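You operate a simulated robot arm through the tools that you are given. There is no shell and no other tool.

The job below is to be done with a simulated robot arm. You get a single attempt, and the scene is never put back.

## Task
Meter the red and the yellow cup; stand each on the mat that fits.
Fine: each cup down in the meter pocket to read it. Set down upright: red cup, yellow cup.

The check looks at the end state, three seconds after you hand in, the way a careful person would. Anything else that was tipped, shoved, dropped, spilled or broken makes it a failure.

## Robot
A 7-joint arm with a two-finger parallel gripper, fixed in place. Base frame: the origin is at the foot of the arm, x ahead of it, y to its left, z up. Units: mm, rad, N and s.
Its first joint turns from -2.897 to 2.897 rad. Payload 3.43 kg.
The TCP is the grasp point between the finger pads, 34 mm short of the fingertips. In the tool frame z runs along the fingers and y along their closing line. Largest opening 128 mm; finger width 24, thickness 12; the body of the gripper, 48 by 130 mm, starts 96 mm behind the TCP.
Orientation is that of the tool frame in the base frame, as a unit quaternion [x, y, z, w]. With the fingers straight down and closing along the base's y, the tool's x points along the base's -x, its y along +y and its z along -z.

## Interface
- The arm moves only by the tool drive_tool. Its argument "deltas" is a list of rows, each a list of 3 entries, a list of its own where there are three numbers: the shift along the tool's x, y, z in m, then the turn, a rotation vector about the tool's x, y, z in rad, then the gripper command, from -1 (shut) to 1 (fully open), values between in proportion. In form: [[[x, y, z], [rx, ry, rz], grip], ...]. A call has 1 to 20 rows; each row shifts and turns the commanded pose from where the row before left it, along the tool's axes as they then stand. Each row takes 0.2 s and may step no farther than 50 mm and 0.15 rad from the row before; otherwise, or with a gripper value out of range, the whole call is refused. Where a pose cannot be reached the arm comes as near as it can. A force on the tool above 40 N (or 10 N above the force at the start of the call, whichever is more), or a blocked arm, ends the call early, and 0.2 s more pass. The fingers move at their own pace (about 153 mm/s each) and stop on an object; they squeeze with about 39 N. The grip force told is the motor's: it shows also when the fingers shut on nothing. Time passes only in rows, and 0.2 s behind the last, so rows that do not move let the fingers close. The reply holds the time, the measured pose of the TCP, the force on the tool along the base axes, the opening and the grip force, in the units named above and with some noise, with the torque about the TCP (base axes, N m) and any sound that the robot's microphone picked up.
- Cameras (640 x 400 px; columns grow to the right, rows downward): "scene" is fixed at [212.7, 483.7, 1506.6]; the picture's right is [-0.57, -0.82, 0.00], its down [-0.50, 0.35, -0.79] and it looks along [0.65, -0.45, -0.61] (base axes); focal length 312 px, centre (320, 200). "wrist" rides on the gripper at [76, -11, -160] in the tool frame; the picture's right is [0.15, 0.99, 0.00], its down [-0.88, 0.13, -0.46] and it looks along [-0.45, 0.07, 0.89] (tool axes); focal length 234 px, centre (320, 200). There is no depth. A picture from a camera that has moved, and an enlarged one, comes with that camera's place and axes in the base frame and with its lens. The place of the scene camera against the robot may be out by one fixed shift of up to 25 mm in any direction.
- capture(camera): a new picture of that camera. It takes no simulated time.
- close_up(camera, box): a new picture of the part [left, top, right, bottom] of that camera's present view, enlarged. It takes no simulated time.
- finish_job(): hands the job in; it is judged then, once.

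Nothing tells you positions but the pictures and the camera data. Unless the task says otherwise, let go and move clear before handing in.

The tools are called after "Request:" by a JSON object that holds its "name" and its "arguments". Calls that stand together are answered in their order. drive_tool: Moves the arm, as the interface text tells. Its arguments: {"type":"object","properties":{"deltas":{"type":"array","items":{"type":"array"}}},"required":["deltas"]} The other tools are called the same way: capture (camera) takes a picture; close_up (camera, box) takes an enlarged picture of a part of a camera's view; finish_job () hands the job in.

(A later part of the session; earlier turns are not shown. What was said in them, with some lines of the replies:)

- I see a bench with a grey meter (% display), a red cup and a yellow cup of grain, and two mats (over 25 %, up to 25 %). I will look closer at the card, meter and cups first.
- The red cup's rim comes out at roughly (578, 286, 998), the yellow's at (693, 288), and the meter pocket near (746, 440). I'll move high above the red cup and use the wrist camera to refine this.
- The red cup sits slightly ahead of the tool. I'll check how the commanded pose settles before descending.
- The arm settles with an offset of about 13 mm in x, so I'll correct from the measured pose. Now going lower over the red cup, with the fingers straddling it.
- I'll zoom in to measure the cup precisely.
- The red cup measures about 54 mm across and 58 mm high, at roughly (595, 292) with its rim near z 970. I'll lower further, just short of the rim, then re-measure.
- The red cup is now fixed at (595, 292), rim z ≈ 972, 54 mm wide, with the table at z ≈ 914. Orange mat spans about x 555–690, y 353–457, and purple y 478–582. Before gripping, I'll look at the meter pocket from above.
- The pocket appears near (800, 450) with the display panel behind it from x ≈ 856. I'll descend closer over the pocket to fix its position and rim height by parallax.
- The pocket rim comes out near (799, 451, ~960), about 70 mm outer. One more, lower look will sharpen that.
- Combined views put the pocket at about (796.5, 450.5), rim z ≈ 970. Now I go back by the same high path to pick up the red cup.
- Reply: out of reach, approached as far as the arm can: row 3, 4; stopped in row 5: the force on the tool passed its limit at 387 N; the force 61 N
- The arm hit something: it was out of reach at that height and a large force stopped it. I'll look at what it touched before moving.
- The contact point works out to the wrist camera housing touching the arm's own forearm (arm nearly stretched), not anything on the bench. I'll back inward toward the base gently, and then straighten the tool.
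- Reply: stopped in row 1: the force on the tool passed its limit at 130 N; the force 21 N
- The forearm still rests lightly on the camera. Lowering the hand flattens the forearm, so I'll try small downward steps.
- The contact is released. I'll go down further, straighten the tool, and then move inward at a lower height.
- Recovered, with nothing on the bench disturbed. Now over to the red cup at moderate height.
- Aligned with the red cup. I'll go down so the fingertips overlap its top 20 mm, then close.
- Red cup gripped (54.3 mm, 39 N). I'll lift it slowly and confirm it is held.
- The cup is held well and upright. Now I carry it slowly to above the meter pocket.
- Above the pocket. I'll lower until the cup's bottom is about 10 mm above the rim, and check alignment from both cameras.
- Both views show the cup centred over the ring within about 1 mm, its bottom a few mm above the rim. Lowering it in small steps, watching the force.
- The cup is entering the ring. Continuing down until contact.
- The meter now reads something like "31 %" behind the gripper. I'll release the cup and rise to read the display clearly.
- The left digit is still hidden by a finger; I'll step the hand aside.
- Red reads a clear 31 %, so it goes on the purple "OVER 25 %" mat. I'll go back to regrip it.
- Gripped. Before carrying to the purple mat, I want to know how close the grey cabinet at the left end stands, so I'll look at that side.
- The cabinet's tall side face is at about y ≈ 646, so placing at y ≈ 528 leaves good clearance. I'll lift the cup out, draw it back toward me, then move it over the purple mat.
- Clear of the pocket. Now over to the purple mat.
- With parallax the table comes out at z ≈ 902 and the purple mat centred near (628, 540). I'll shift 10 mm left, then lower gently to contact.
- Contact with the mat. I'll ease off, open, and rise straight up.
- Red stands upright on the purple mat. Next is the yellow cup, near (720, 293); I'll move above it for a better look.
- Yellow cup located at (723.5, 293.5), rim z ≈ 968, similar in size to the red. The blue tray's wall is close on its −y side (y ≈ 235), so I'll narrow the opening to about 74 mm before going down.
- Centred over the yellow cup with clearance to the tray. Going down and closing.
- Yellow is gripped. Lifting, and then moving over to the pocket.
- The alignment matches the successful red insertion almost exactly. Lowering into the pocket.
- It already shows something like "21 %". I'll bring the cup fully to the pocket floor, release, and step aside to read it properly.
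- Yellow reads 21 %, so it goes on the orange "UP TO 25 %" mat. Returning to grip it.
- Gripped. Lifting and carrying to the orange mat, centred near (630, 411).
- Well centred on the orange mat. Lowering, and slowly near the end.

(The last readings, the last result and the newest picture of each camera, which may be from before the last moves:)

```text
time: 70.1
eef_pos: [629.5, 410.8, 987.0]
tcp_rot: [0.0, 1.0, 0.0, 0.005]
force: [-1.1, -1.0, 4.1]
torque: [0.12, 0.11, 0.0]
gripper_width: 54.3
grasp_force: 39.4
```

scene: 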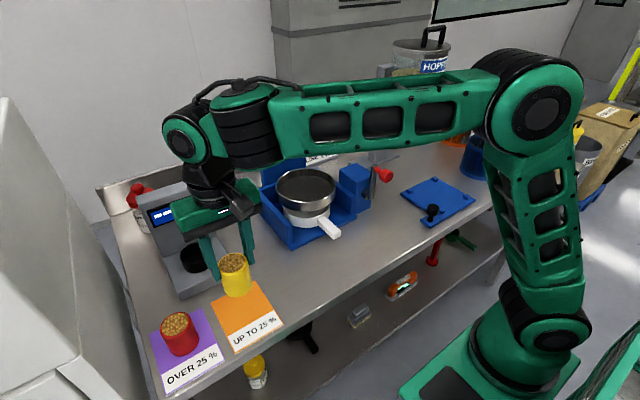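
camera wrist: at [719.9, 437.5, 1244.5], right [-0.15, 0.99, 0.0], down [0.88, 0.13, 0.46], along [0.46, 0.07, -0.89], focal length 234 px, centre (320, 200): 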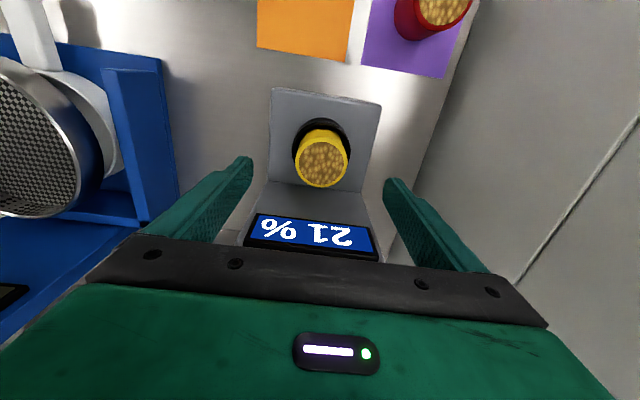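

Light contact on the mat. Releasing, rising, and moving clear.

Request:
{"name": "drive_tool", "arguments": {"deltas": [[[0, 0, 0], [0, 0, 0], 0.1], [[0, 0, 0], [0, 0, 0], 0.45], [[0, 0, 0], [0, 0, 0], 0.45], [[0, 0, -0.015], [0, 0, 0], 0.45], [[0, 0, -0.03], [0, 0, 0], 0.45], [[0, 0, -0.04], [0, 0, 0], 0.45], [[0, 0, -0.04], [0, 0, 0], 0.45], [[0, -0.03, -0.02], [0, 0, 0], 0.45], [[0.03, -0.04, 0], [0, 0, 0], 0.45], [[0.03, -0.04, 0], [0, 0, 0], 0.45], [[0, 0, 0], [0, 0, 0], 0.45]]}}

Request:
{"name": "capture", "arguments": {"camera": "scene"}}

Request:
{"name": "close_up", "arguments": {"camera": "scene", "box": [100, 220, 310, 400]}}

Request:
{"name": "capture", "arguments": {"camera": "wrist"}}

```text
time: 72.5
eef_pos: [566.8, 300.4, 1132.7]
tcp_rot: [0.0, 1.0, 0.0, 0.004]
force: [-0.2, 0.0, 0.0]
torque: [-0.02, -0.02, 0.03]
gripper_width: 93.1
grasp_force: 0.1
```

```text
taken
```

scene: 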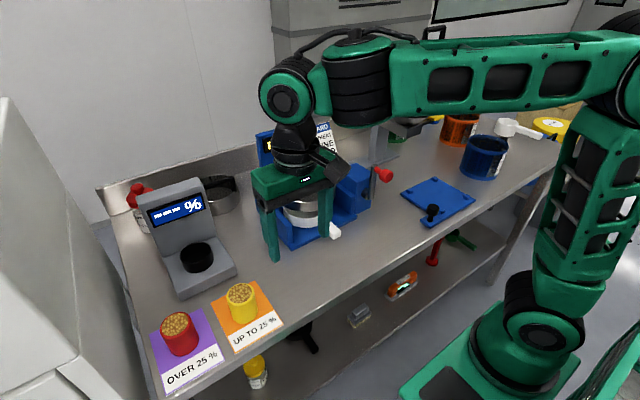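

```text
2.22 times, centred on (205, 310) of scene
camera zoom: at [212.7, 483.7, 1506.6], right [-0.57, -0.82, 0.0], down [-0.5, 0.35, -0.79], along [0.65, -0.45, -0.61], focal length 693 px, centre (576, -44)
```

zoom: 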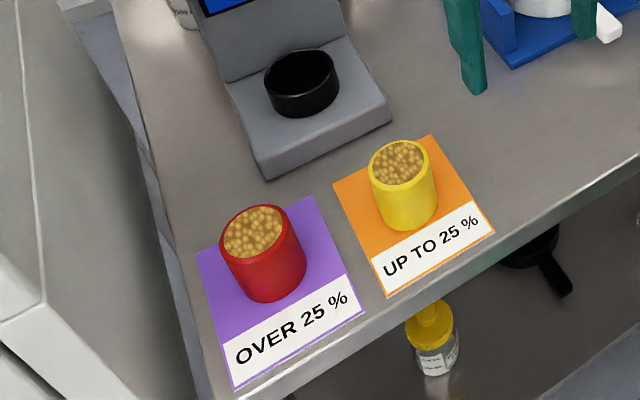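

```text
taken
camera wrist: at [487.4, 289.6, 1290.9], right [-0.15, 0.99, 0.0], down [0.88, 0.13, 0.46], along [0.46, 0.07, -0.89], focal length 234 px, centre (320, 200)
```

wrist: 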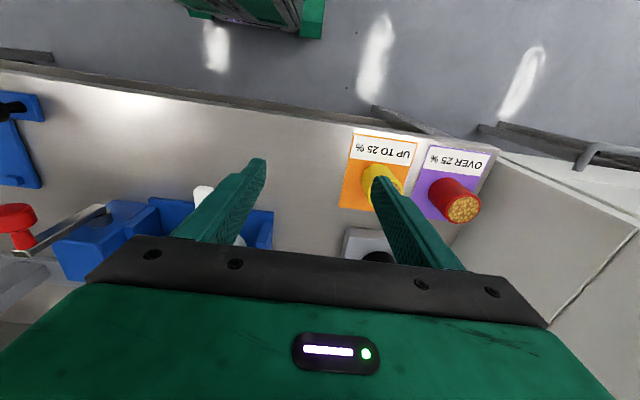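

Both cups stand upright and full on their mats: red (31 %) on "OVER 25 %" and yellow (21 %) on "UP TO 25 %". The pocket is empty, the arm is clear, and nothing else has been moved, so I'm handing in.

Request:
{"name": "finish_job", "arguments": {}}

```text
The job is handed in.
```

I metered both cups and stood each one upright on the mat that fits its reading. In the last pictures nothing had spilled and nothing else on the bench had moved.

| Cup | Meter reading | Mat |
|---|---|---|
| Red | 31 % | purple, "OVER 25 %" |
| Yellow | 21 % | orange, "UP TO 25 %" |

Each cup was down in the meter pocket and released before I took the reading. The arm had let go and was clear when I handed in.

**Arm collision:** while lifting away from the meter, before picking up either cup, the arm overreached. The force and torque readings pointed to the wrist camera hitting the arm's own forearm, with the force peaking at 387 N. I backed it off (one first attempt stopped again at 130 N) and stayed lower over the meter after that. It worked normally from then on.
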